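You operate a simulated robot arm through the tools that you are given. There is no shell and no other tool.

Carry out the task below with a simulated robot arm. There is one attempt and no reset: what you move stays moved.

## Task
Brush the fluff off the travel pillow and lay a lavender-dabbed pad on it.
Fine: use the yellow felt pad; put the brush back and leave the pillow on the mat. What is to be rubbed or washed off counts as gone when no trace of it is left.

It is judged by the outcome, as a careful person would: the job done as asked, and still so three seconds after it is handed in. It fails if anything else is knocked over, pushed out of place, dropped, spilled or broken.

## Robot
A 6-joint arm with a two-finger parallel gripper, fixed in place. Base frame: the origin is at the foot of the arm, x ahead of it, y to its left, z up; the work surface is at about z = 900. Units: mm, degrees, N and s.
Its first joint turns from -166.0 to 166.0 degrees. Payload 3.91 kg.
The TCP is the grasp point between the finger pads, 30 mm short of the fingertips. In the tool frame z runs along the fingers and y along their closing line. Largest opening 110 mm; finger width 20, thickness 10; the body of the gripper, 48 by 112 mm, starts 55 mm behind the TCP.
Orientation is that of the tool frame in the base frame, as a unit quaternion [w, x, y, z]. With the fingers straight down and closing along the base's y, the tool's x points along the base's -x, its y along +y and its z along -z.

## Interface
- The arm moves only by the tool play_rows. Its argument "moves" is a list of rows, each a list of 7 numbers: the shift along the tool's x, y, z in mm, then the turn, a rotation vector about the tool's x, y, z in degrees, then the finger opening in mm, from 0 to 110. In form: [[dx, dy, dz, wx, wy, wz, jaw], ...]. A call has 1 to 20 rows; each row shifts and turns the commanded pose from where the row before left it, along the tool's axes as they then stand. Each row takes 0.2 s and may step no farther than 50 mm and 8.6 degrees from the row before; otherwise, or with a gripper value out of range, the whole call is refused. A pose out of reach is approached as far as the arm can. The call stops where the force on the tool passes 40 N (or 10 N more than at its start, if that is more) or the arm is blocked; 0.2 s more then pass. Each finger travels about 108 mm/s and halts on what it meets, pressing with about 45 N; the grip force reading is that of the motor and also rises with nothing between the fingers. The clock runs only during rows and for 0.2 s after the last one: add rows that do not move to give the fingers time. The reply holds the time, the measured pose of the TCP, the force on the tool along the base axes, the opening and the grip force, in the units named above and with some noise, with the torque about the TCP (base axes, N m) and any sound that the robot's microphone picked up.
- Cameras (640 x 400 px; columns grow to the right, rows downward): "scene" is fixed at [402.3, 497.2, 1691.2]; the picture's right is [-0.82, -0.58, 0.00], its down [-0.52, 0.74, -0.43] and it looks along [0.25, -0.35, -0.90] (base axes); focal length 358 px, centre (320, 200). "wrist" rides on the gripper at [72, 17, -103] in the tool frame; the picture's right is [-0.23, 0.97, 0.00], its down [-0.76, -0.18, -0.62] and it looks along [-0.61, -0.14, 0.78] (tool axes); focal length 222 px, centre (320, 200).
- capture(camera): a new picture of that camera. It takes no simulated time.
- measure_at(camera, pixels): there is no depth. For up to 12 entries [column, row, z] of the newest picture of that camera ("zoom" is the newest enlarged one), the place [x, y] in the base frame at which the ray of that pixel passes the height z, good to about 3 mm. It takes no simulated time.
- close_up(camera, box): a new picture of the part [left, top, right, bottom] of that camera's present view, enlarged. It takes no simulated time.
- hand_in(): hands the job in; it is judged then, once.

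Unless the task says otherwise, let go and move clear before handing in.

The tools are called by a JSON object that holds its "api" and its "payload". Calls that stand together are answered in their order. play_rows: Moves the arm, as the interface text tells. Its arguments: {"type":"object","properties":{"moves":{"type":"array","items":{"type":"array","items":{"type":"number"}}}},"required":["moves"]} The other tools are called the same way: capture (camera) takes a picture; measure_at (camera, pixels) gives the place at which the rays of pixels pass given heights; close_up (camera, box) takes an enlarged picture of a part of a camera's view; hand_in () hands the job in.

At the start:

```text
clock: 0.0
eef_pos: [595.0, 94.8, 1217.4]
orientation: [0.001, 0.0, 1.0, 0.0]
wrist_force: [0.4, 0.8, 0.8]
ft_torque: [0.01, 0.06, 0.02]
finger_gap: 109.9
grip_force: 0.1
```

scene: 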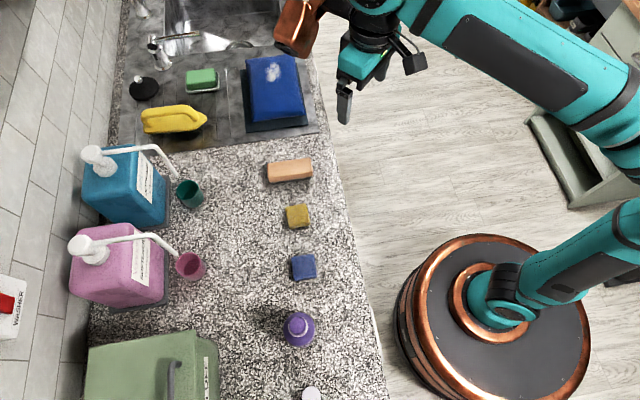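
wrist: 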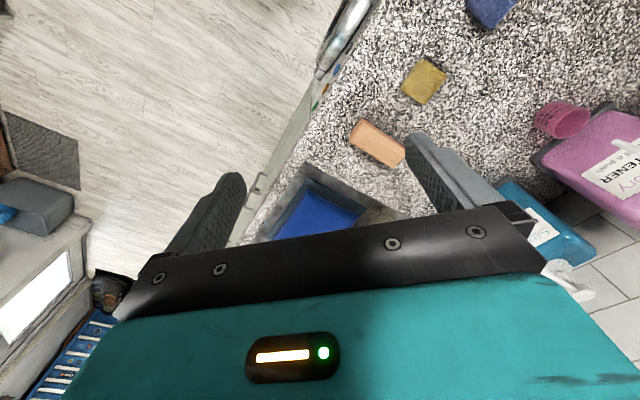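

The scene shows a blue pillow with white fluff at about (273,75), a tan block-like item at (290,170), a yellow pad at (298,215), a blue pad at (303,267) and a purple bottle at (299,328). I'll enlarge the parts to identify each object.

{"api": "close_up", "payload": {"camera": "scene", "box": [220, 30, 350, 140]}}

{"api": "close_up", "payload": {"camera": "scene", "box": [240, 140, 360, 290]}}

{"api": "close_up", "payload": {"camera": "scene", "box": [220, 280, 380, 400]}}

{"api": "close_up", "payload": {"camera": "scene", "box": [100, 30, 260, 150]}}

```text
3.64 times, centred on (285, 85) of scene
```

zoom: 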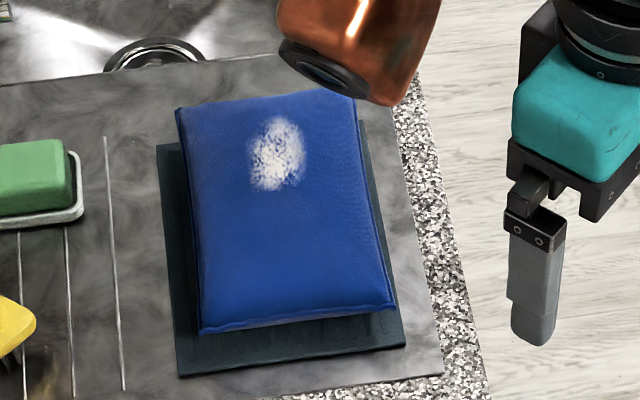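

```text
2.67 times, centred on (300, 215) of scene
```

zoom: 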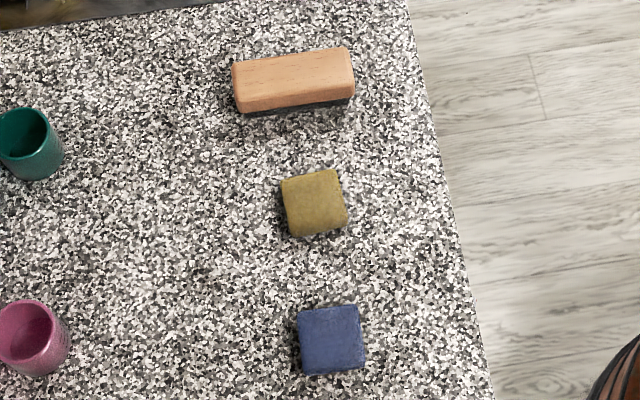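

```text
3.33 times, centred on (300, 340) of scene
```

zoom: 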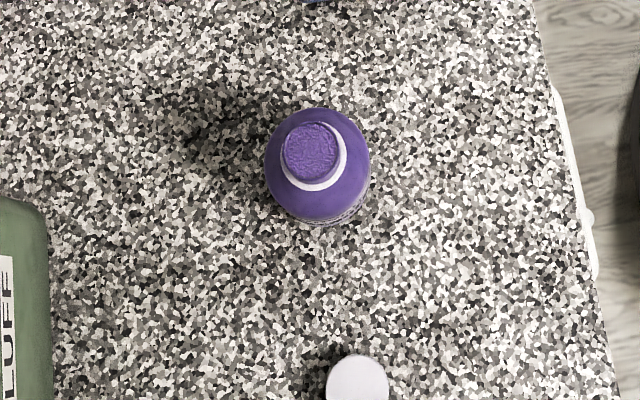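

```text
3.33 times, centred on (180, 90) of scene
```

zoom: 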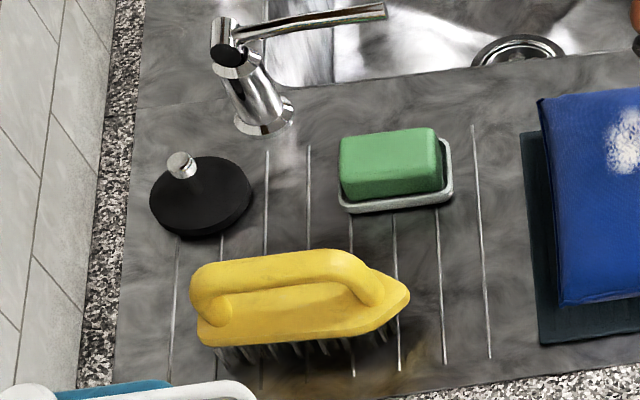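

The wooden brush is at (290,170) with a dark bristle underside. The purple bottle at (299,328) seems to have a sponge dabber top, and there is a white round thing at (312,393). I'll measure where these things are.

{"api": "measure_at", "payload": {"camera": "scene", "pixels": [[249, 60, 940], [293, 54, 940], [307, 113, 940], [258, 122, 940], [272, 72, 940], [290, 168, 930], [298, 213, 915], [303, 266, 915], [297, 324, 1000], [302, 338, 900], [312, 393, 900], [288, 90, 940]]}}

{"api": "capture", "payload": {"camera": "wrist"}}

```text
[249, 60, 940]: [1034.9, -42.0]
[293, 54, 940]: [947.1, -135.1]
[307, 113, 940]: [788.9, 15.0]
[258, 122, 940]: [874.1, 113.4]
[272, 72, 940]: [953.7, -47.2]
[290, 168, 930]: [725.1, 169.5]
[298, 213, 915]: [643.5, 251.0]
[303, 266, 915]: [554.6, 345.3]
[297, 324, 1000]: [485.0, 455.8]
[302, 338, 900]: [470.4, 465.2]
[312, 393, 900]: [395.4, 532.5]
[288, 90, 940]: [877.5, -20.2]
```

```text
taken
```

wrist: 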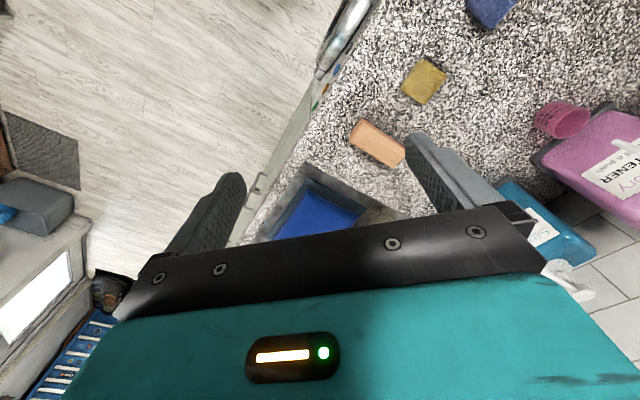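

From the scene rays, the pillow spans roughly (1035,-42) to (789,15), with the brush near (725,170), the yellow pad near (643,251) and the bottle near (480,458). I'll compare scene and wrist rays to find the heights.

{"api": "measure_at", "payload": {"camera": "scene", "pixels": [[267, 164, 930], [310.5, 157.7, 930], [313, 175.7, 930], [270, 182.4, 930], [267, 164, 950], [310.5, 157.7, 950], [285.5, 206, 900], [305.5, 203.5, 900], [310, 225, 900], [288, 228, 900], [285.5, 206, 915], [310, 225, 915]]}}

{"api": "close_up", "payload": {"camera": "wrist", "box": [240, 40, 480, 240]}}

```text
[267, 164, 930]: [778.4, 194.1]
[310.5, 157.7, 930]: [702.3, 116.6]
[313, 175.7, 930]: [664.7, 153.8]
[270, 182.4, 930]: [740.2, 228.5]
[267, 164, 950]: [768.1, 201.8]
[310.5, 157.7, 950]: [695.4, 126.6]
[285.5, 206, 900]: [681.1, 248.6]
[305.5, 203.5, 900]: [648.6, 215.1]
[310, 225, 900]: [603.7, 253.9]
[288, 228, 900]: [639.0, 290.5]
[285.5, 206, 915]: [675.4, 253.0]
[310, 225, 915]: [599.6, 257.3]
```

```text
2.00 times, centred on (360, 140) of wrist
```

zoom: 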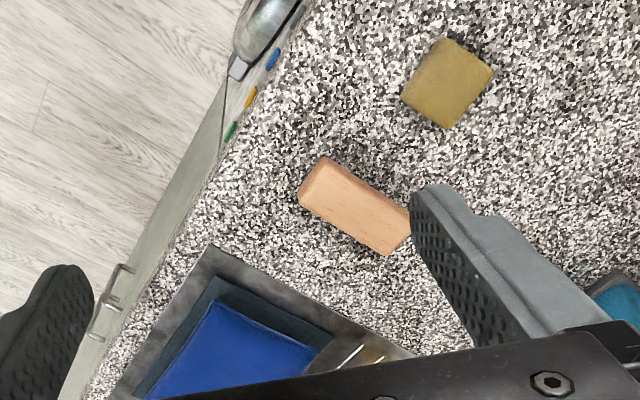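

The brush's long axis runs along about (0.7,0.7), about 108 by 52 mm, so I want the fingers closing along (-0.7,0.7). I'll move above it, turn the tool -45 degrees, and look again.

{"api": "play_rows", "payload": {"moves": [[-31.75, 19.5, 20, 0, 0, 0, 110], [-31.75, 19.5, 20, 0, 0, 0, 110], [-31.75, 19.5, 20, 0, 0, 0, 110], [-31.75, 19.5, 20, 0, 0, 0, 110], [0, 0, 0, 0, 0, -7.5, 110], [0, 0, 0, 0, 0, -7.5, 110], [0, 0, 0, 0, 0, -7.5, 110], [0, 0, 0, 0, 0, -7.5, 110], [0, 0, 0, 0, 0, -7.5, 110], [0, 0, 0, 0, 0, -7.5, 110], [0, 0, 0, 0, 0, 0, 110]]}}

{"api": "capture", "payload": {"camera": "wrist"}}

{"api": "capture", "payload": {"camera": "scene"}}

```text
clock: 2.4
eef_pos: [722.1, 174.3, 1134.4]
orientation: [0.0, -0.383, 0.924, 0.0]
wrist_force: [0.5, 0.6, -0.1]
ft_torque: [0.0, -0.04, 0.0]
finger_gap: 109.8
grip_force: 0.1
```

```text
taken
```

wrist: 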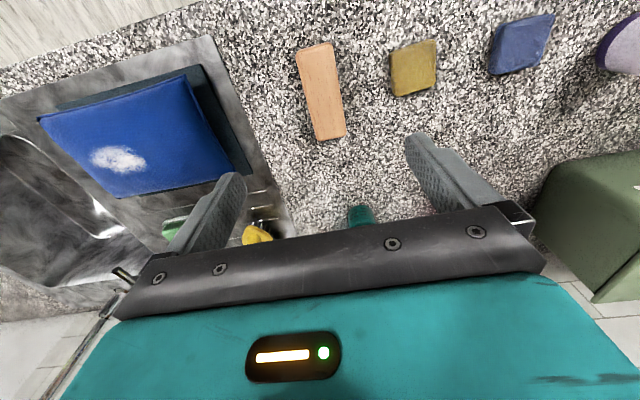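

```text
taken
```

scene: 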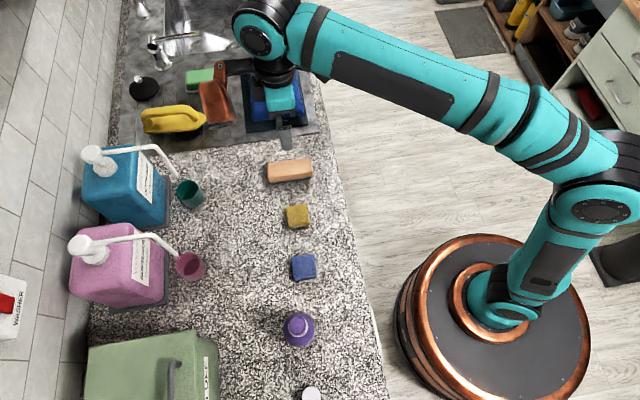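

The wrist view now shows the brush at (320,90), the pads at (413,67) and (521,45), and the pillow with fluff at (118,158). I'll cross-check heights using the same corners in both views.

{"api": "measure_at", "payload": {"camera": "wrist", "pixels": [[297, 48, 930], [331, 43, 930], [346, 133, 930], [317, 140, 930], [297, 48, 945], [346, 133, 945], [118, 158, 930], [118, 158, 950], [38, 116, 950], [115, 198, 950], [390, 97, 910], [437, 40, 910]]}}

{"api": "measure_at", "payload": {"camera": "scene", "pixels": [[272, 72, 930], [272, 72, 950], [272, 72, 970], [249, 60, 950], [293, 54, 950], [307, 113, 950], [258, 122, 950]]}}

{"api": "close_up", "payload": {"camera": "wrist", "box": [20, 60, 260, 210]}}

{"api": "close_up", "payload": {"camera": "wrist", "box": [270, 20, 450, 150]}}

```text
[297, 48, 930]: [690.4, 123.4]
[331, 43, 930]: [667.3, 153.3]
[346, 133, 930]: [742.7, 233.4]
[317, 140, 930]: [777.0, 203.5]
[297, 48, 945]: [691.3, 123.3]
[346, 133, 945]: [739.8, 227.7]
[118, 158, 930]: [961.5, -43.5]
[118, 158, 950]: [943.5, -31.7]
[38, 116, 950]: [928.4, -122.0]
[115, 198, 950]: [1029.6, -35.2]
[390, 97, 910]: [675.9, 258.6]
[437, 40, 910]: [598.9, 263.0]
```

```text
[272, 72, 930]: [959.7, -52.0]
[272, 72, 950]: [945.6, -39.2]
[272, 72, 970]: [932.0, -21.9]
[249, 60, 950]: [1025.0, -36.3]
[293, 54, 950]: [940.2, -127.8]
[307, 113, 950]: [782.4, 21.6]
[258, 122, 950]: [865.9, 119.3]
```

```text
2.67 times, centred on (140, 135) of wrist
```

zoom: 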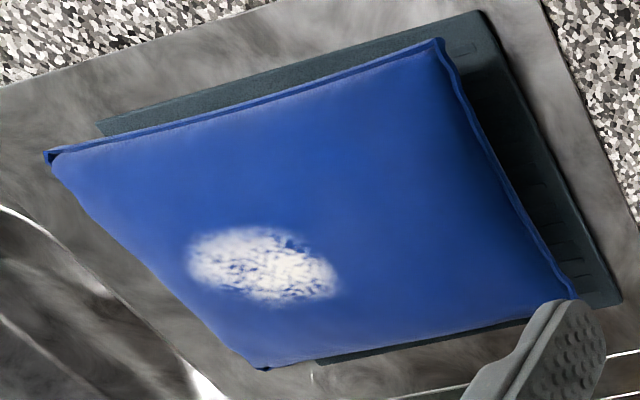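

```text
3.08 times, centred on (360, 85) of wrist
```

zoom: 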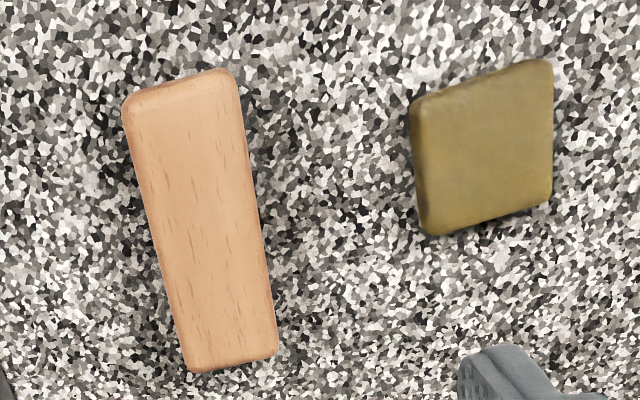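

The brush centre is near (720,176), and the two views agree within a few mm. I'll go down partway to gauge its height better.

{"api": "play_rows", "payload": {"moves": [[0, 0, 30, 0, 0, 0, 110], [0, 0, 30, 0, 0, 0, 110], [0, 0, 30, 0, 0, 0, 110], [0, 0, 0, 0, 0, 0, 110]]}}

{"api": "capture", "payload": {"camera": "wrist"}}

{"api": "close_up", "payload": {"camera": "wrist", "box": [240, 20, 440, 180]}}

{"api": "close_up", "payload": {"camera": "scene", "box": [240, 110, 340, 200]}}

```text
clock: 3.4
eef_pos: [720.1, 173.5, 1043.4]
orientation: [-0.001, -0.383, 0.924, -0.001]
wrist_force: [0.4, -0.3, -0.1]
ft_torque: [-0.01, 0.03, -0.03]
finger_gap: 110.2
grip_force: 0.0
```

```text
taken
```

wrist: 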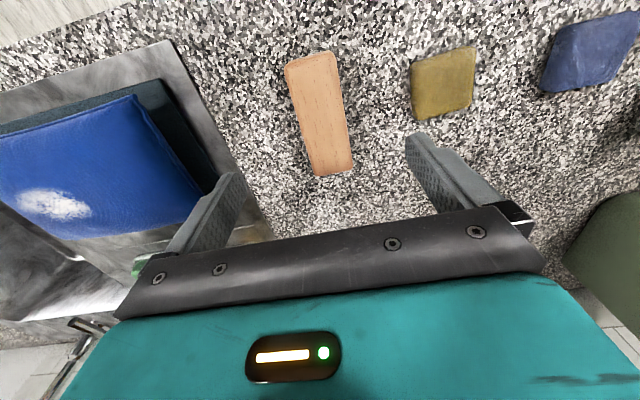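

```text
2.50 times, centred on (340, 100) of wrist
```

zoom: 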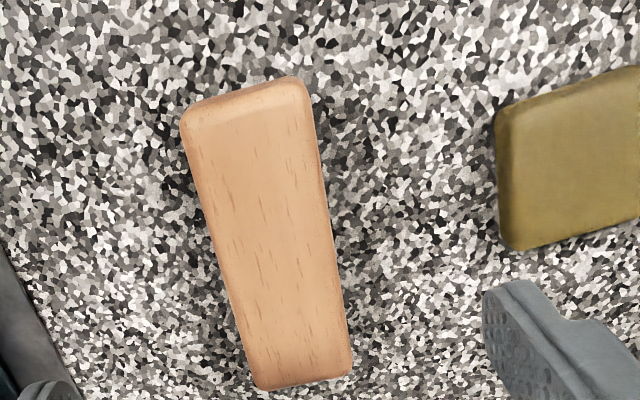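

```text
4.44 times, centred on (290, 155) of scene
```

zoom: 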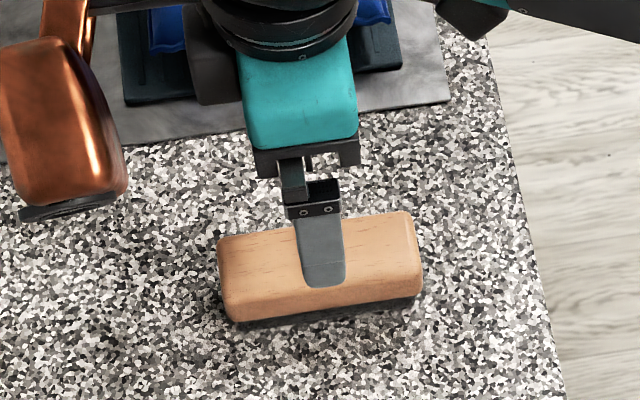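

The brush stands on a dark bristle layer with a tan wooden block on top; from the zoom I estimate it is about 40 mm tall. I'll triangulate the top corners.

{"api": "measure_at", "payload": {"camera": "wrist", "pixels": [[286, 66, 935], [331, 52, 935], [351, 168, 935], [316, 174, 935], [286, 66, 945], [331, 52, 945], [351, 168, 945], [316, 174, 945], [286, 66, 925], [331, 52, 925], [351, 168, 925], [316, 174, 925]]}}

{"api": "measure_at", "payload": {"camera": "zoom", "pixels": [[220, 237, 935], [408, 213, 935], [420, 272, 935], [232, 298, 935], [220, 237, 945], [408, 213, 945], [420, 272, 945], [232, 298, 945], [238, 326, 900], [420, 305, 900]]}}

```text
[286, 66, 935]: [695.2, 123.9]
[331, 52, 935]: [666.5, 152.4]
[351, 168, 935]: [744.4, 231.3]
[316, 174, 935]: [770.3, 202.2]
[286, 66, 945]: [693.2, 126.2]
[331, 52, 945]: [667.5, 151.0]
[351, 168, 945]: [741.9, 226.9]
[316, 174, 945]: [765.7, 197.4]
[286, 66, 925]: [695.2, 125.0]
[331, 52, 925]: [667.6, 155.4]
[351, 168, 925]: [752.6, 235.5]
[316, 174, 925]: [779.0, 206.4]
```

```text
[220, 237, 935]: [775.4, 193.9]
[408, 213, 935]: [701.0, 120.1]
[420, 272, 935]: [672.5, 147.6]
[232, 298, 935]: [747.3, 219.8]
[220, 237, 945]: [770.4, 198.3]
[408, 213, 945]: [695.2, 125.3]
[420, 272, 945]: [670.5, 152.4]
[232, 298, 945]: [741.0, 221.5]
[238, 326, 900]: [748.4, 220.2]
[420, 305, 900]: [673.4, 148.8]
```

Both views agree for a top at about z = 942: centre (719,174), about 105 by 38 mm. I'll lower to TCP z ≈ 939 and close on the wood.

{"api": "play_rows", "payload": {"moves": [[0, 0, 35, 0, 0, 0, 110], [0, 0, 35, 0, 0, 0, 110], [0, 0, 25, 0, 0, 0, 110], [0, 0, 9, 0, 0, 0, 110], [0, 0, 0, 0, 0, 0, 110]]}}

{"api": "capture", "payload": {"camera": "wrist"}}

```text
clock: 4.6
eef_pos: [719.9, 174.5, 941.7]
orientation: [-0.001, -0.383, 0.924, 0.001]
wrist_force: [0.5, -1.0, 0.1]
ft_torque: [0.0, -0.02, 0.0]
finger_gap: 110.2
grip_force: 0.0
```

```text
taken
```

wrist: 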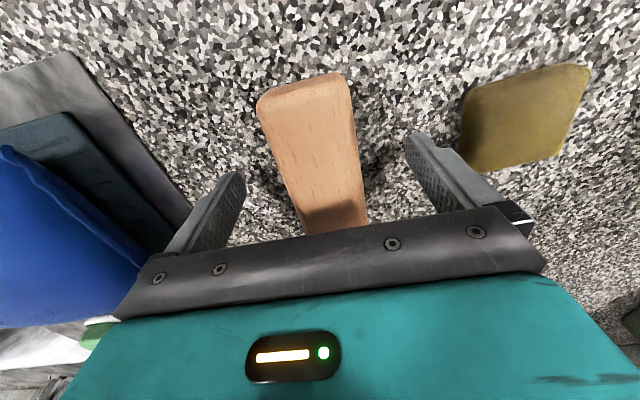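

The brush at (315,150) lies between the two fingers, and the yellow pad is clear of the right finger. Closing now.

{"api": "play_rows", "payload": {"moves": [[0, 0, 0, 0, 0, 0, 70], [0, 0, 0, 0, 0, 0, 50], [0, 0, 0, 0, 0, 0, 30], [0, 0, 0, 0, 0, 0, 20], [0, 0, 0, 0, 0, 0, 20], [0, 0, 0, 0, 0, 0, 20]]}}

{"api": "capture", "payload": {"camera": "wrist"}}

```text
clock: 6.0
eef_pos: [719.5, 174.6, 941.2]
orientation: [-0.001, -0.383, 0.924, 0.0]
wrist_force: [0.7, 0.1, 0.8]
ft_torque: [-0.04, -0.04, 0.01]
finger_gap: 43.3
grip_force: 45.1
```

```text
taken
```

wrist: 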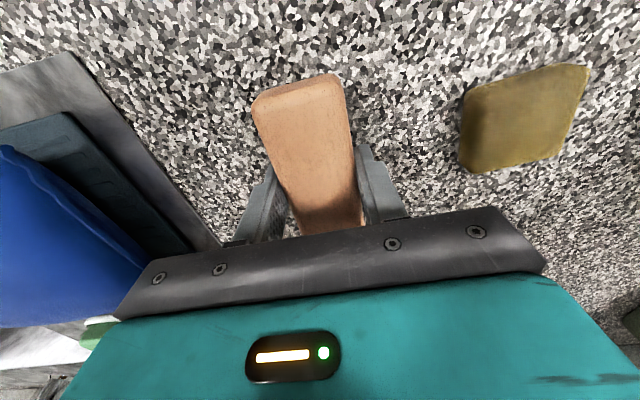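

The grip is firm, with a gap of 43.3 mm and 45 N, and the TCP now at (719.5,174.6,941.2) is my put-back pose. I'll lift and carry the brush along tool -y toward the pillow, then look.

{"api": "play_rows", "payload": {"moves": [[0, 0, -30, 0, 0, 0, 20], [0, 0, -40, 0, 0, 0, 20], [0, 0, -40, 0, 0, 0, 20], [0, 0, -30, 0, 0, 0, 20], [0, -35, 0, 0, 0, 0, 20], [0, -40, 0, 0, 0, 0, 20], [0, -35, 0, 0, 0, 0, 20], [0, 0, 0, 0, 0, 0, 20]]}}

{"api": "capture", "payload": {"camera": "wrist"}}

{"api": "capture", "payload": {"camera": "scene"}}

```text
clock: 7.8
eef_pos: [802.5, 97.8, 1081.6]
orientation: [0.0, -0.382, 0.924, -0.001]
wrist_force: [-0.1, -0.5, -1.4]
ft_torque: [-0.01, 0.0, 0.0]
finger_gap: 43.3
grip_force: 44.7
```

```text
taken
```

wrist: 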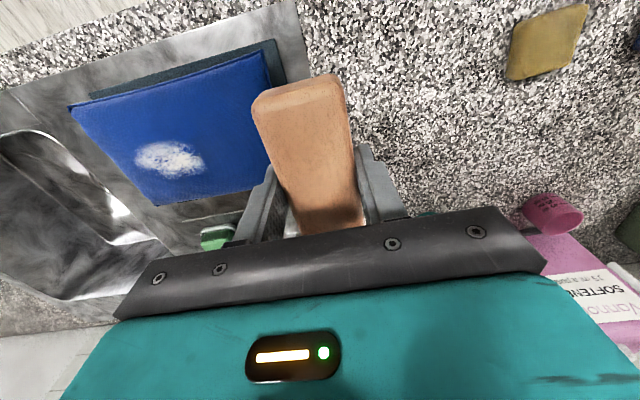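

```text
taken
```

scene: 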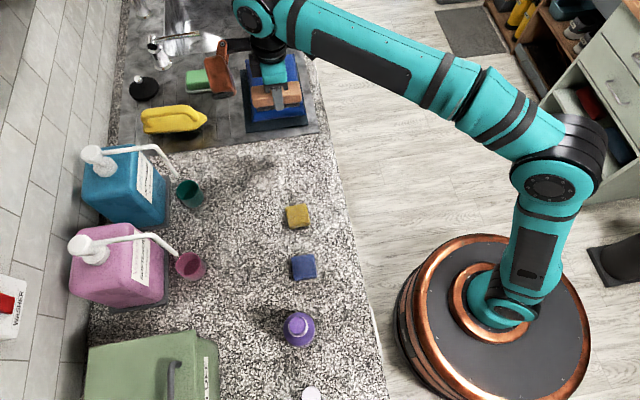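

The brush is held level, and the pillow with the fluff at (170,159) is visible to the left. I'll measure the fluff and pillow corners at a few heights to fix the pillow's top.

{"api": "measure_at", "payload": {"camera": "wrist", "pixels": [[170, 159, 920], [170, 159, 930], [170, 159, 940], [170, 159, 950], [72, 107, 930], [157, 204, 930], [72, 107, 940], [157, 204, 940], [72, 107, 950], [157, 204, 950], [258, 52, 940], [258, 52, 930]]}}

{"api": "close_up", "payload": {"camera": "wrist", "box": [60, 40, 280, 220]}}

{"api": "measure_at", "payload": {"camera": "scene", "pixels": [[249, 60, 930], [293, 54, 930], [249, 60, 920], [293, 54, 920], [307, 113, 930], [258, 122, 930]]}}

```text
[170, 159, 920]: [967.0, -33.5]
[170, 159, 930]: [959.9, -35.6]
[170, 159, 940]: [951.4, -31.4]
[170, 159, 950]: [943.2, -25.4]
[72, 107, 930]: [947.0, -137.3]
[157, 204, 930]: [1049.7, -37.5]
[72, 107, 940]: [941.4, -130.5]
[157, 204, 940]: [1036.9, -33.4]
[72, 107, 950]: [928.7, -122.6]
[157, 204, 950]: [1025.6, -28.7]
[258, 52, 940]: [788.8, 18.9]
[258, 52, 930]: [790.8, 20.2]
```

```text
2.22 times, centred on (170, 130) of wrist
```

zoom: 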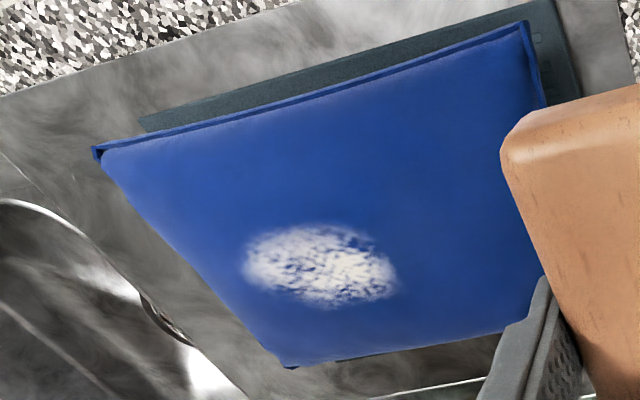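

```text
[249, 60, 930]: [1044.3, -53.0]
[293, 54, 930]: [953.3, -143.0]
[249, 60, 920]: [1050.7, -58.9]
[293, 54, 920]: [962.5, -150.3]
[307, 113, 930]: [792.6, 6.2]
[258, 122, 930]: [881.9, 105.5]
```

The corner rays meet at a seam height of roughly 943, so the pillow top should be around 945–955. The fluff centre is near (944,-32), about 690 along the pillow's long direction. I'll move above the clean middle of the pillow and lower in small steps to feel contact.

{"api": "play_rows", "payload": {"moves": [[2.6, -34, 0, 0, 0, 0, 20], [0, -34, 0, 0, 0, 0, 20], [0, -34, 0, 0, 0, 0, 20], [0, 0, 30, 0, 0, 0, 20], [0, 0, 30, 0, 0, 0, 20], [0, 0, 11, 0, 0, 0, 20], [0, 0, 0, 0, 0, 0, 20]]}}

{"api": "close_up", "payload": {"camera": "scene", "box": [220, 30, 350, 140]}}

{"api": "capture", "payload": {"camera": "wrist"}}

```text
clock: 9.4
eef_pos: [869.3, 20.9, 1012.5]
orientation: [0.001, -0.383, 0.924, -0.001]
wrist_force: [0.8, 0.8, 20.4]
ft_torque: [-0.19, -0.44, 0.02]
finger_gap: 43.2
grip_force: 44.7
```

```text
3.64 times, centred on (285, 85) of scene
```

zoom: 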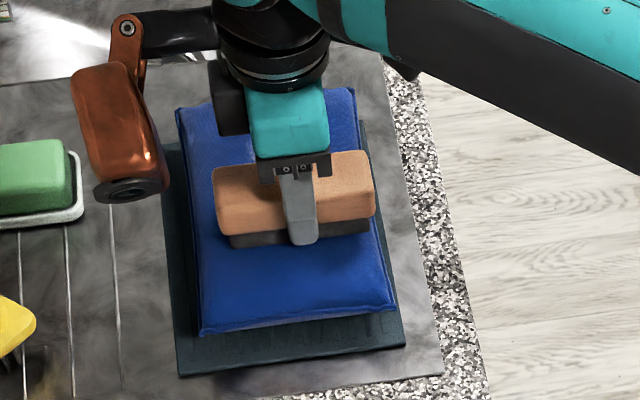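

```text
taken
```

wrist: 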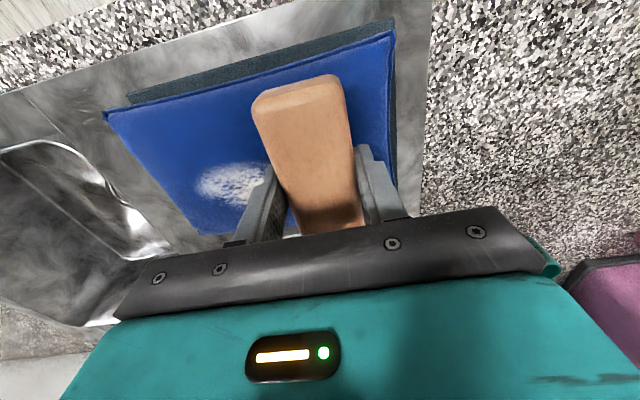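

I'm already in contact: 20 N at TCP z = 1012.5, so the pillow's crown is near 972. I'll raise slightly to find the light-contact height.

{"api": "play_rows", "payload": {"moves": [[0, 0, -4, 0, 0, 0, 20], [0, 0, 0, 0, 0, 0, 20]]}}

```text
clock: 10.0
eef_pos: [869.4, 20.6, 1012.9]
orientation: [-0.001, -0.383, 0.924, 0.0]
wrist_force: [0.6, 0.6, -2.0]
ft_torque: [-0.02, -0.02, 0.0]
finger_gap: 43.1
grip_force: 44.7
```

Contact ended, so the light-contact height is about z = 1012. I'll lower 3 mm and start the stroke towards the fluff, checking the force partway.

{"api": "play_rows", "payload": {"moves": [[-5, 0, 0, 0, 0, 0, 20], [0, 0, 3, 0, 0, 0, 20], [0, -15, 0, 0, 0, 0, 20], [0, -15, 0, 0, 0, 0, 20], [0, -15, 0, 0, 0, 0, 20]]}}

{"api": "close_up", "payload": {"camera": "scene", "box": [220, 30, 350, 140]}}

{"api": "capture", "payload": {"camera": "wrist"}}

```text
clock: 11.1
eef_pos: [900.8, -3.0, 1016.3]
orientation: [0.003, -0.382, 0.924, -0.001]
wrist_force: [2.1, 0.5, 14.1]
ft_torque: [0.08, -0.37, -0.01]
finger_gap: 43.2
grip_force: 45.2
stopped in row 5: the force on the tool passed its limit at 46 N (the readings are from after the stop); the commanded pose is now the measured one
```

```text
3.64 times, centred on (285, 85) of scene
```

zoom: 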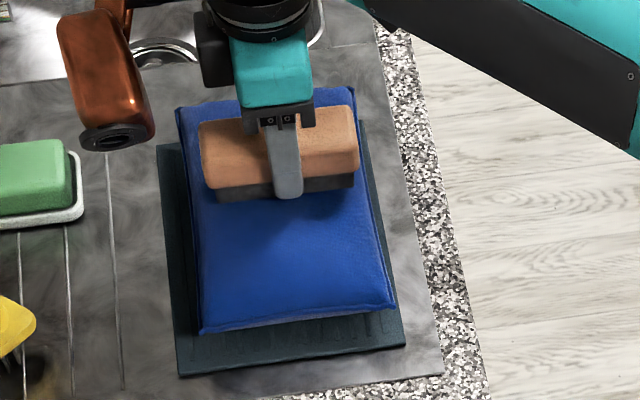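

```text
taken
```

wrist: 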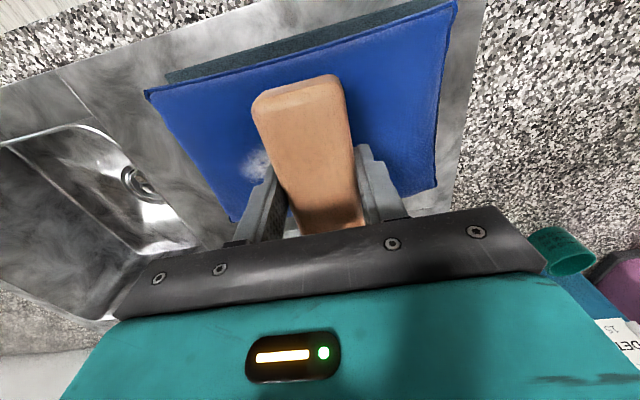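

The force limit was hit because the pillow is domed: z is now 1016.3 with 14 N near its crown, and the remaining fluff shows at (255,165) in the wrist view. I'll lift 12 mm, go over the fluff and tilt the brush about 8° to follow the slope, then look.

{"api": "play_rows", "payload": {"moves": [[0, 0, -12, 0, 0, 0, 20], [0, -25, 0, 0, 0, 0, 20], [0, -25, 0, 0, 0, 0, 20], [0, 0, 0, -8, 0, 0, 20], [0, 0, 0, 0, 0, 0, 20]]}}

{"api": "close_up", "payload": {"camera": "scene", "box": [220, 30, 350, 140]}}

{"api": "capture", "payload": {"camera": "wrist"}}

```text
clock: 12.3
eef_pos: [938.2, -39.2, 1027.6]
orientation: [-0.025, -0.382, 0.921, 0.065]
wrist_force: [-0.2, 0.3, -1.0]
ft_torque: [0.03, -0.02, 0.0]
finger_gap: 43.3
grip_force: 45.5
```

```text
3.64 times, centred on (285, 85) of scene
```

zoom: 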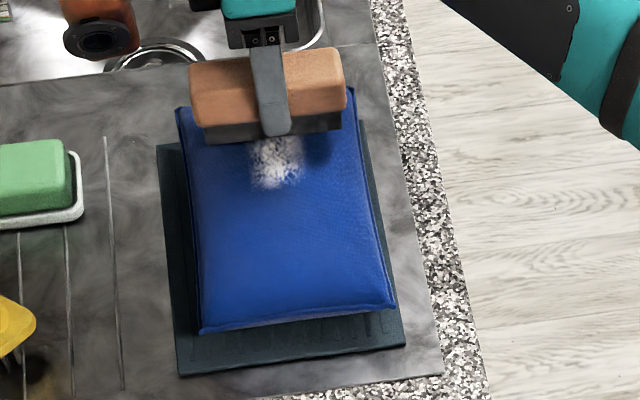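

```text
taken
```

wrist: 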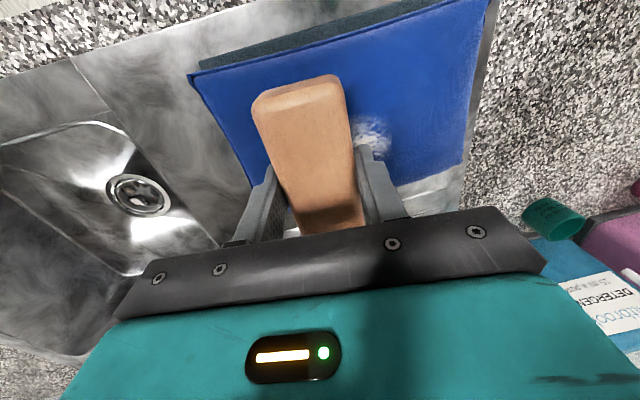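

With the brush aside, the fluff still shows at zoom (275,165); it is nearer the crown than I thought, since the top sits at about z = 971. I'll lower the tilted brush onto it gently.

{"api": "play_rows", "payload": {"moves": [[0, 0, 10, 0, 0, 0, 20], [0, 0, 3, 0, 0, 0, 20], [0, 0, 2, 0, 0, 0, 20], [0, 0, 0, 0, 0, 0, 20]]}}

```text
clock: 13.3
eef_pos: [933.7, -36.8, 1013.1]
orientation: [-0.025, -0.382, 0.922, 0.063]
wrist_force: [1.2, -0.4, 3.7]
ft_torque: [0.13, -0.14, -0.06]
finger_gap: 43.3
grip_force: 45.0
```

Contact just began at 3.7 N with the TCP at z = 1013.1. I'll press 1.5 mm more and stroke back over the fluff toward the crown in short steps.

{"api": "play_rows", "payload": {"moves": [[0, 0, 1.5, 0, 0, 0, 20], [0, 10, 0.3, 0, 0, 0, 20], [0, 10, 0.4, 0, 0, 0, 20], [0, 10, 0.5, 0, 0, 0, 20], [0, 10, 0.6, 0, 0, 0, 20], [0, 0, 0, 0, 0, 0, 20]]}}

{"api": "close_up", "payload": {"camera": "scene", "box": [220, 30, 350, 140]}}

{"api": "capture", "payload": {"camera": "wrist"}}

```text
clock: 14.7
eef_pos: [904.7, -9.7, 1017.1]
orientation: [-0.022, -0.382, 0.922, 0.062]
wrist_force: [1.5, -5.8, 9.8]
ft_torque: [-0.16, -0.24, -0.1]
finger_gap: 43.5
grip_force: 45.0
stopped in row 6: the force on the tool passed its limit at 42 N (the readings are from after the stop); the commanded pose is now the measured one
```

```text
3.64 times, centred on (285, 85) of scene
```

zoom: 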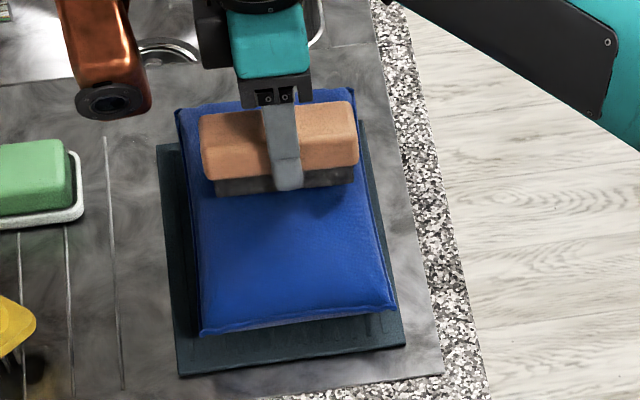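

```text
taken
```

wrist: 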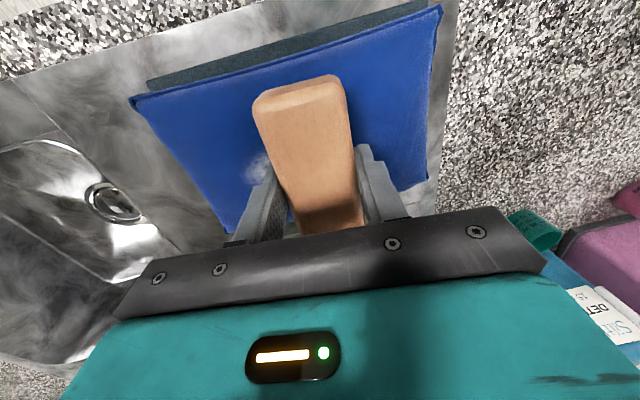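

The wrist view shows only a fainter patch left at (258,165); some fluff has gone. I'll lift and back off to inspect what remains.

{"api": "play_rows", "payload": {"moves": [[0, 0, -15, 0, 0, 0, 20], [0, 40, 0, 0, 0, 0, 20], [0, 40, 0, 0, 0, 0, 20], [0, 0, 0, 8, 0, 0, 20], [0, 0, 0, 0, 0, 0, 20]]}}

{"api": "capture", "payload": {"camera": "wrist"}}

{"api": "close_up", "payload": {"camera": "scene", "box": [220, 30, 350, 140]}}

```text
clock: 15.9
eef_pos: [852.0, 45.0, 1042.4]
orientation: [0.003, -0.382, 0.924, -0.001]
wrist_force: [0.3, 0.3, -0.2]
ft_torque: [0.02, -0.03, 0.0]
finger_gap: 43.4
grip_force: 45.4
```

```text
taken
```

wrist: 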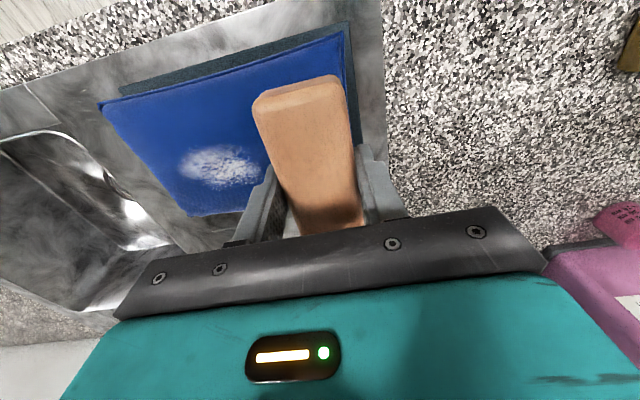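

```text
3.64 times, centred on (285, 85) of scene
```

zoom: 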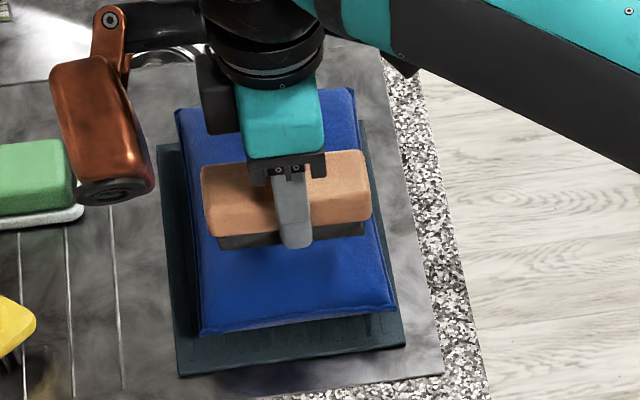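

The fluff at wrist (222,166) looks thinner, so brushing works gradually. I'll check a close-up.

{"api": "close_up", "payload": {"camera": "wrist", "box": [90, 20, 290, 220]}}

{"api": "measure_at", "payload": {"camera": "wrist", "pixels": [[180, 166, 970], [222, 166, 970], [262, 166, 970], [220, 186, 970], [220, 147, 970]]}}

```text
2.00 times, centred on (190, 120) of wrist
```

zoom: 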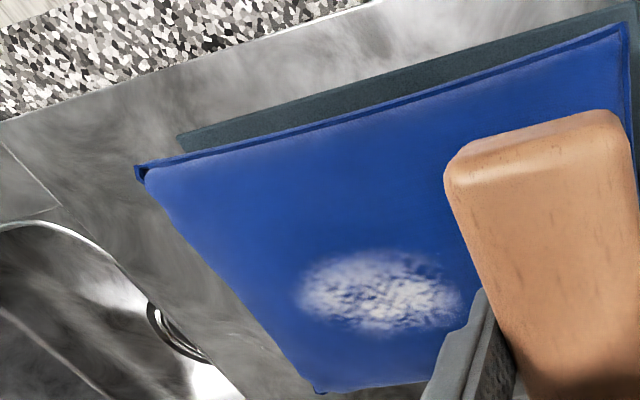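

```text
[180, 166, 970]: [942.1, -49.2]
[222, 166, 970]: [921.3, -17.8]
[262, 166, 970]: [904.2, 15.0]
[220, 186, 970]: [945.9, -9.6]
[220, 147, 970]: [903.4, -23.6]
```

The fluff spans about s = 628–700 along the pillow's length, across its crown. I'll approach at its near edge with the brush flat and stop at light contact.

{"api": "play_rows", "payload": {"moves": [[0, -41, 0, 0, 0, 0, 20], [0, 0, 20, 0, 0, 0, 20], [0, 0, 7, 0, 0, 0, 20], [0, 0, 1.5, 0, 0, 0, 20], [0, 0, 0, 0, 0, 0, 20]]}}

```text
clock: 17.1
eef_pos: [879.9, 17.2, 1012.6]
orientation: [0.005, -0.381, 0.924, -0.002]
wrist_force: [0.5, -0.3, 17.1]
ft_torque: [-0.15, -0.31, -0.04]
finger_gap: 43.5
grip_force: 44.9
```

At s ≈ 610 there is 17 N of contact. I'll stroke across the dome with z following its curve, over to s ≈ 695.

{"api": "play_rows", "payload": {"moves": [[0, -12, -2.4, 0, 0, 0, 20], [0, -12, -1.2, 0, 0, 0, 20], [0, -12, -0.2, 0, 0, 0, 20], [0, -12, 0, 0, 0, 0, 20], [0, 0, 0, 0, 0, 0, 20]]}}

{"api": "capture", "payload": {"camera": "wrist"}}

```text
clock: 18.3
eef_pos: [915.3, -20.2, 1015.6]
orientation: [0.004, -0.381, 0.924, -0.001]
wrist_force: [-3.2, 3.0, 14.3]
ft_torque: [0.44, 0.06, 0.07]
finger_gap: 43.2
grip_force: 45.2
```

```text
taken
```

wrist: 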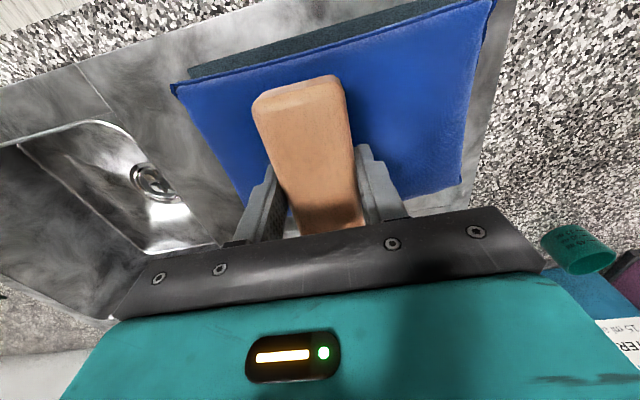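

The force held at 14 N at the crown. I'll go on to the far edge and then stroke back over the same path.

{"api": "play_rows", "payload": {"moves": [[0, -12, 0.8, 0, 0, 0, 20], [0, -12, 1.6, 0, 0, 0, 20], [0, -12, 1.8, 0, 0, 0, 20], [0, 0, 0, 0, 0, 0, 20]]}}

{"api": "capture", "payload": {"camera": "wrist"}}

{"api": "close_up", "payload": {"camera": "scene", "box": [220, 30, 350, 140]}}

```text
clock: 19.3
eef_pos: [939.5, -42.6, 1012.0]
orientation: [0.002, -0.382, 0.924, -0.002]
wrist_force: [-0.8, 0.8, 4.0]
ft_torque: [0.19, -0.09, 0.01]
finger_gap: 43.5
grip_force: 45.1
```

```text
taken
```

wrist: 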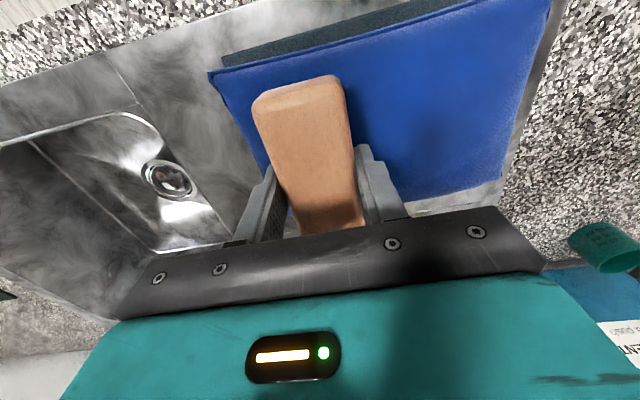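

```text
3.64 times, centred on (285, 85) of scene
```

zoom: 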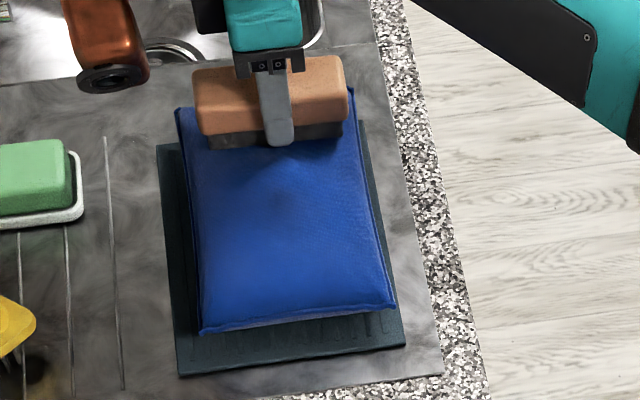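

The near fluff has gone: zoom (275,165) is clean blue now. I'll stroke back once over the same path and then lift to inspect under the brush.

{"api": "play_rows", "payload": {"moves": [[0, 0, 0.8, 0, 0, 0, 20], [0, 12, -1.6, 0, 0, 0, 20], [0, 12, -1.6, 0, 0, 0, 20], [0, 12, -1, 0, 0, 0, 20], [0, 12, 0, 0, 0, 0, 20], [0, 0, -15, 0, 0, 0, 20], [0, 30, -10, 0, 0, 0, 20], [0, 40, 0, 0, 0, 0, 20], [0, 0, 0, 0, 0, 0, 20]]}}

{"api": "capture", "payload": {"camera": "wrist"}}

{"api": "close_up", "payload": {"camera": "wrist", "box": [80, 20, 300, 240]}}

{"api": "close_up", "payload": {"camera": "scene", "box": [220, 30, 350, 140]}}

```text
clock: 21.3
eef_pos: [856.0, 40.1, 1041.9]
orientation: [0.003, -0.381, 0.924, -0.001]
wrist_force: [0.2, -0.3, 0.3]
ft_torque: [-0.02, -0.01, 0.0]
finger_gap: 43.2
grip_force: 44.7
```

```text
taken
```

wrist: 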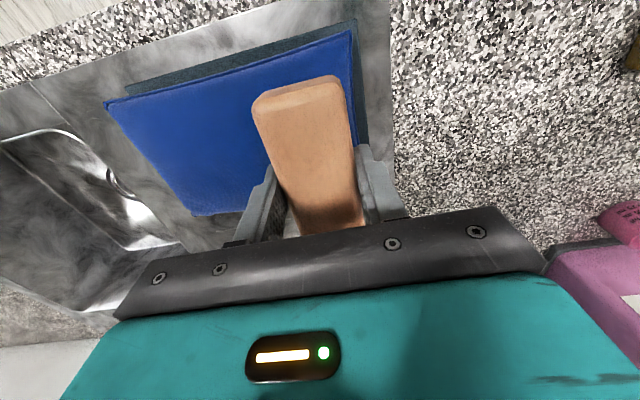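

```text
1.82 times, centred on (190, 130) of wrist
```

zoom: 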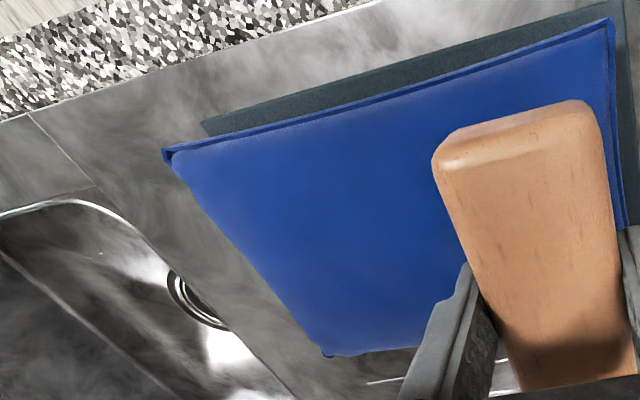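

```text
3.64 times, centred on (285, 85) of scene
```

zoom: 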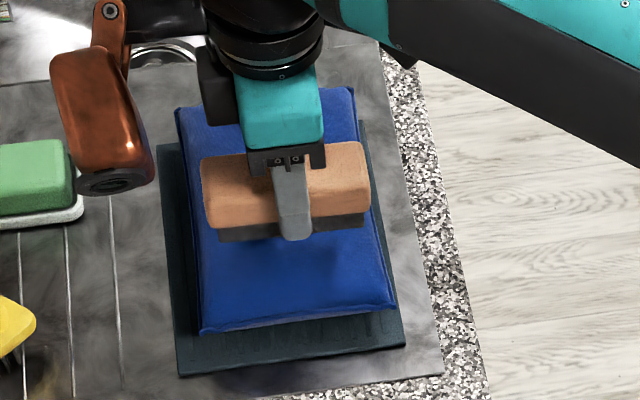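

The whole visible pillow is plain blue now, with no fluff at wrist (200,160) or on the scene side. I'll carry the brush back at height and inspect the pillow again on the way.

{"api": "play_rows", "payload": {"moves": [[0, 0, -40, 0, 0, 0, 20], [0, 35, 0, 0, 0, 0, 20], [0, 40, 0, 0, 0, 0, 20], [0, 0, 0, 0, 0, 0, 20]]}}

{"api": "close_up", "payload": {"camera": "wrist", "box": [60, 40, 280, 220]}}

{"api": "close_up", "payload": {"camera": "scene", "box": [220, 30, 350, 140]}}

```text
clock: 22.3
eef_pos: [801.9, 93.0, 1079.8]
orientation: [0.004, -0.382, 0.924, -0.001]
wrist_force: [0.6, 1.0, -0.6]
ft_torque: [-0.01, 0.0, 0.0]
finger_gap: 43.5
grip_force: 44.7
```

```text
2.22 times, centred on (170, 130) of wrist
```

zoom: 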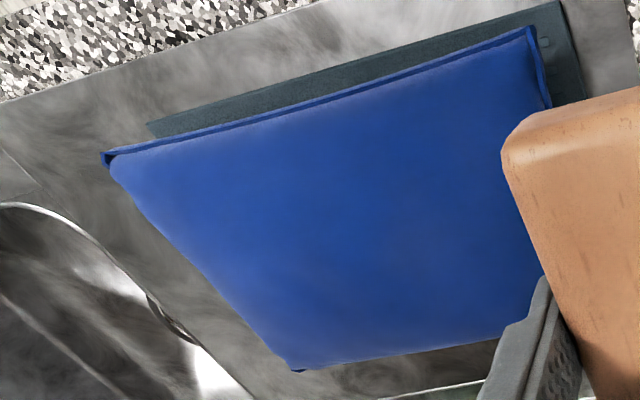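

```text
3.64 times, centred on (285, 85) of scene
```

zoom: 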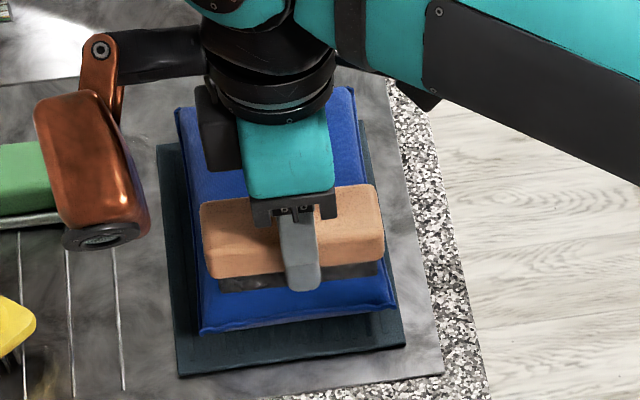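

The pillow is spotless in both views and still sits on its mat. I'll now return the brush to its original spot at about (718,176) and lower it, stopping a bit above the counter.

{"api": "play_rows", "payload": {"moves": [[0.6, 38, 0, 0, 0, 0, 20], [0, 40, 0, 0, 0, 0, 20], [0, 40, 0, 0, 0, 0, 20], [0, 0, 40, 0, 0, 0, 20], [0, 0, 40, 0, 0, 0, 20], [0, 0, 35, 0, 0, 0, 20], [0, 0, 15, 0, 0, 0, 20], [0, 0, 0, 0, 0, 0, 20]]}}

{"api": "capture", "payload": {"camera": "wrist"}}

{"api": "close_up", "payload": {"camera": "scene", "box": [240, 110, 340, 200]}}

```text
clock: 24.1
eef_pos: [720.0, 177.6, 952.0]
orientation: [0.003, -0.382, 0.924, -0.001]
wrist_force: [0.0, -0.2, -0.6]
ft_torque: [0.0, -0.02, 0.0]
finger_gap: 43.4
grip_force: 45.2
```

```text
taken
```

wrist: 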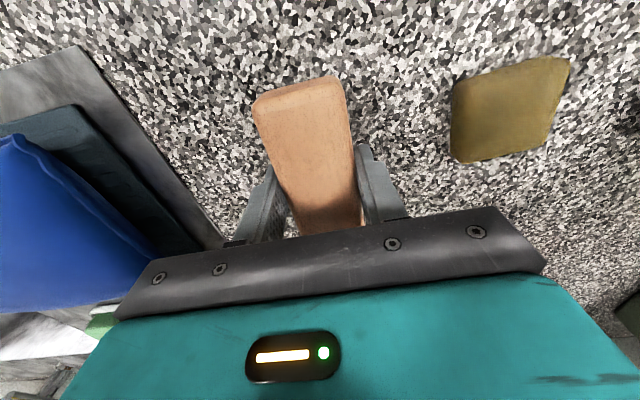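

```text
4.44 times, centred on (290, 155) of scene
```

zoom: 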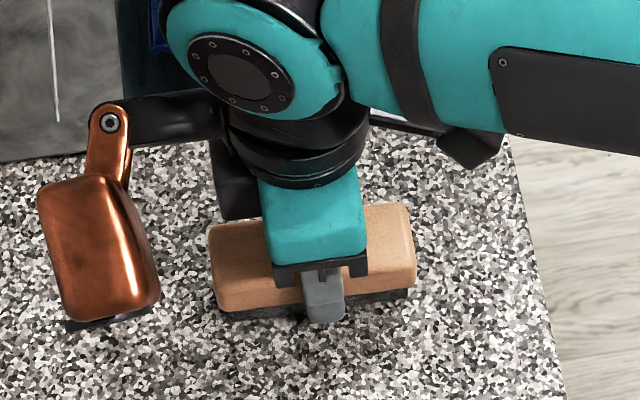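

The brush hangs about 10 mm above its spot at TCP (720.0,177.6,952.0). I'll shift 2 mm toward the base and lower gently to touch.

{"api": "play_rows", "payload": {"moves": [[2, 0, 4, 0, 0, 0, 20], [0, 0, 3, 0, 0, 0, 20], [0, 0, 2, 0, 0, 0, 20], [0, 0, 1, 0, 0, 0, 20], [0, 0, 0, 0, 0, 0, 20]]}}

```text
clock: 25.3
eef_pos: [718.2, 175.4, 941.6]
orientation: [0.005, -0.382, 0.924, -0.003]
wrist_force: [4.1, -0.4, 18.6]
ft_torque: [-0.41, 0.72, 0.1]
finger_gap: 43.4
grip_force: 44.6
```

It's in contact with 18.6 N at z = 941.6. I'll ease up 1 mm and open the fingers.

{"api": "play_rows", "payload": {"moves": [[0, 0, -1.2, 0, 0, 0, 20], [0, 0, 0, 0, 0, 0, 20], [0, 0, 0, 0, 0, 0, 50], [0, 0, 0, 0, 0, 0, 70], [0, 0, 0, 0, 0, 0, 80], [0, 0, 0, 0, 0, 0, 80]]}}

{"api": "capture", "payload": {"camera": "wrist"}}

```text
clock: 26.7
eef_pos: [718.6, 175.3, 941.8]
orientation: [0.003, -0.382, 0.924, -0.001]
wrist_force: [0.4, 1.0, 0.2]
ft_torque: [-0.02, -0.04, -0.02]
finger_gap: 80.0
grip_force: 0.1
```

```text
taken
```

wrist: 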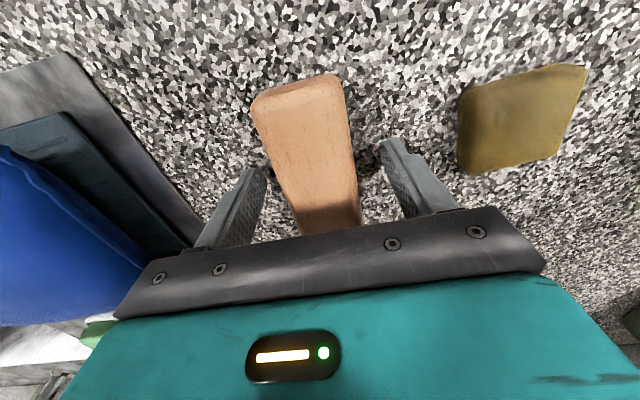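

The brush stands free at its spot. I'll lift, level the small tilt, and move over the yellow pad to examine it.

{"api": "play_rows", "payload": {"moves": [[0, 0, -35, 0, 0, 0, 80], [0, 0, -35, 0, 0, 0, 80], [0, 0, -35, -0.3, 0.3, 0, 80], [0, 37, 0, 0, 0, 0, 80], [0, 37, 0, 0, 0, 0, 80], [0, 38, 0, 0, 0, 0, 80], [0, 0, 0, 0, 0, 0, 80]]}}

{"api": "capture", "payload": {"camera": "wrist"}}

{"api": "capture", "payload": {"camera": "scene"}}

```text
clock: 28.3
eef_pos: [635.8, 257.9, 1044.2]
orientation: [0.0, -0.382, 0.924, 0.0]
wrist_force: [0.6, 0.5, 0.2]
ft_torque: [-0.01, 0.03, 0.01]
finger_gap: 79.9
grip_force: 0.1
```

```text
taken
```

wrist: 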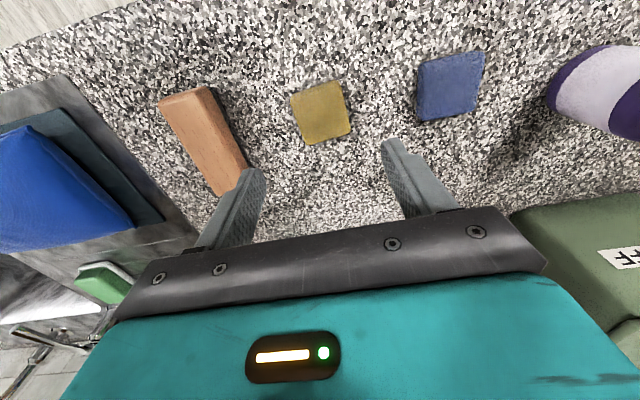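

```text
taken
```

scene: 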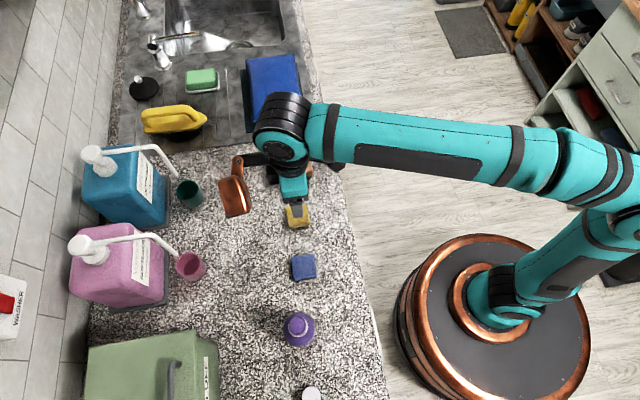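

The yellow pad is at wrist (322,112), nearly square to the fingers. I'll take a close-up and measure its corners.

{"api": "close_up", "payload": {"camera": "wrist", "box": [270, 60, 370, 160]}}

{"api": "close_up", "payload": {"camera": "wrist", "box": [480, 20, 640, 150]}}

{"api": "measure_at", "payload": {"camera": "wrist", "pixels": [[291, 96, 915], [338, 80, 915], [352, 130, 915], [308, 145, 915], [291, 96, 920], [338, 80, 920], [352, 130, 920], [308, 145, 920], [595, 85, 1000], [545, 100, 900]]}}

```text
4.00 times, centred on (320, 110) of wrist
```

zoom: 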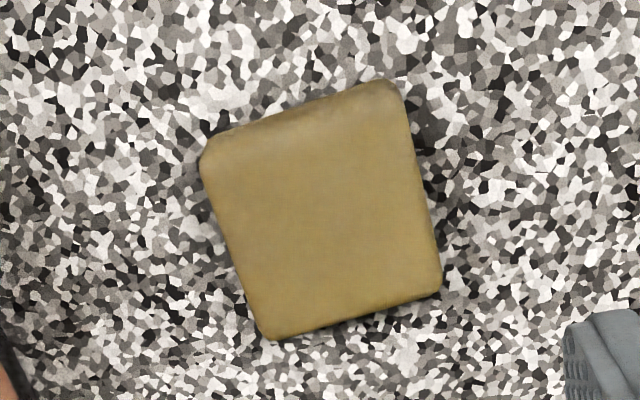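

```text
3.08 times, centred on (560, 85) of wrist
```

zoom: 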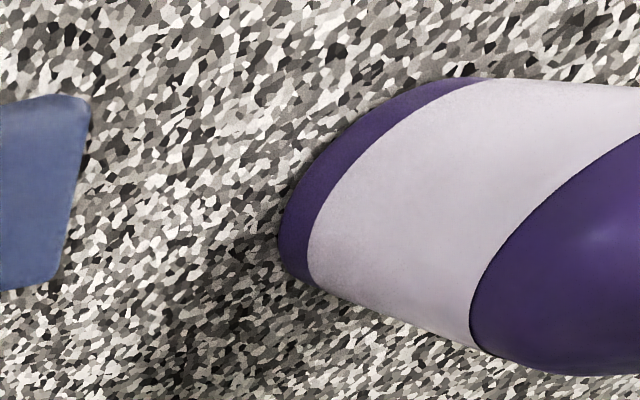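

```text
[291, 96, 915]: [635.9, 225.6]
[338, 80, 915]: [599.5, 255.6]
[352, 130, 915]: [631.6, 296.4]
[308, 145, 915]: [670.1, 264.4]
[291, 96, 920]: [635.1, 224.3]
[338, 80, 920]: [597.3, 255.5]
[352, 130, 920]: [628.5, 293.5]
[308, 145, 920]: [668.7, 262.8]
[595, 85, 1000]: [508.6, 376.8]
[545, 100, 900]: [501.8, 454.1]
```

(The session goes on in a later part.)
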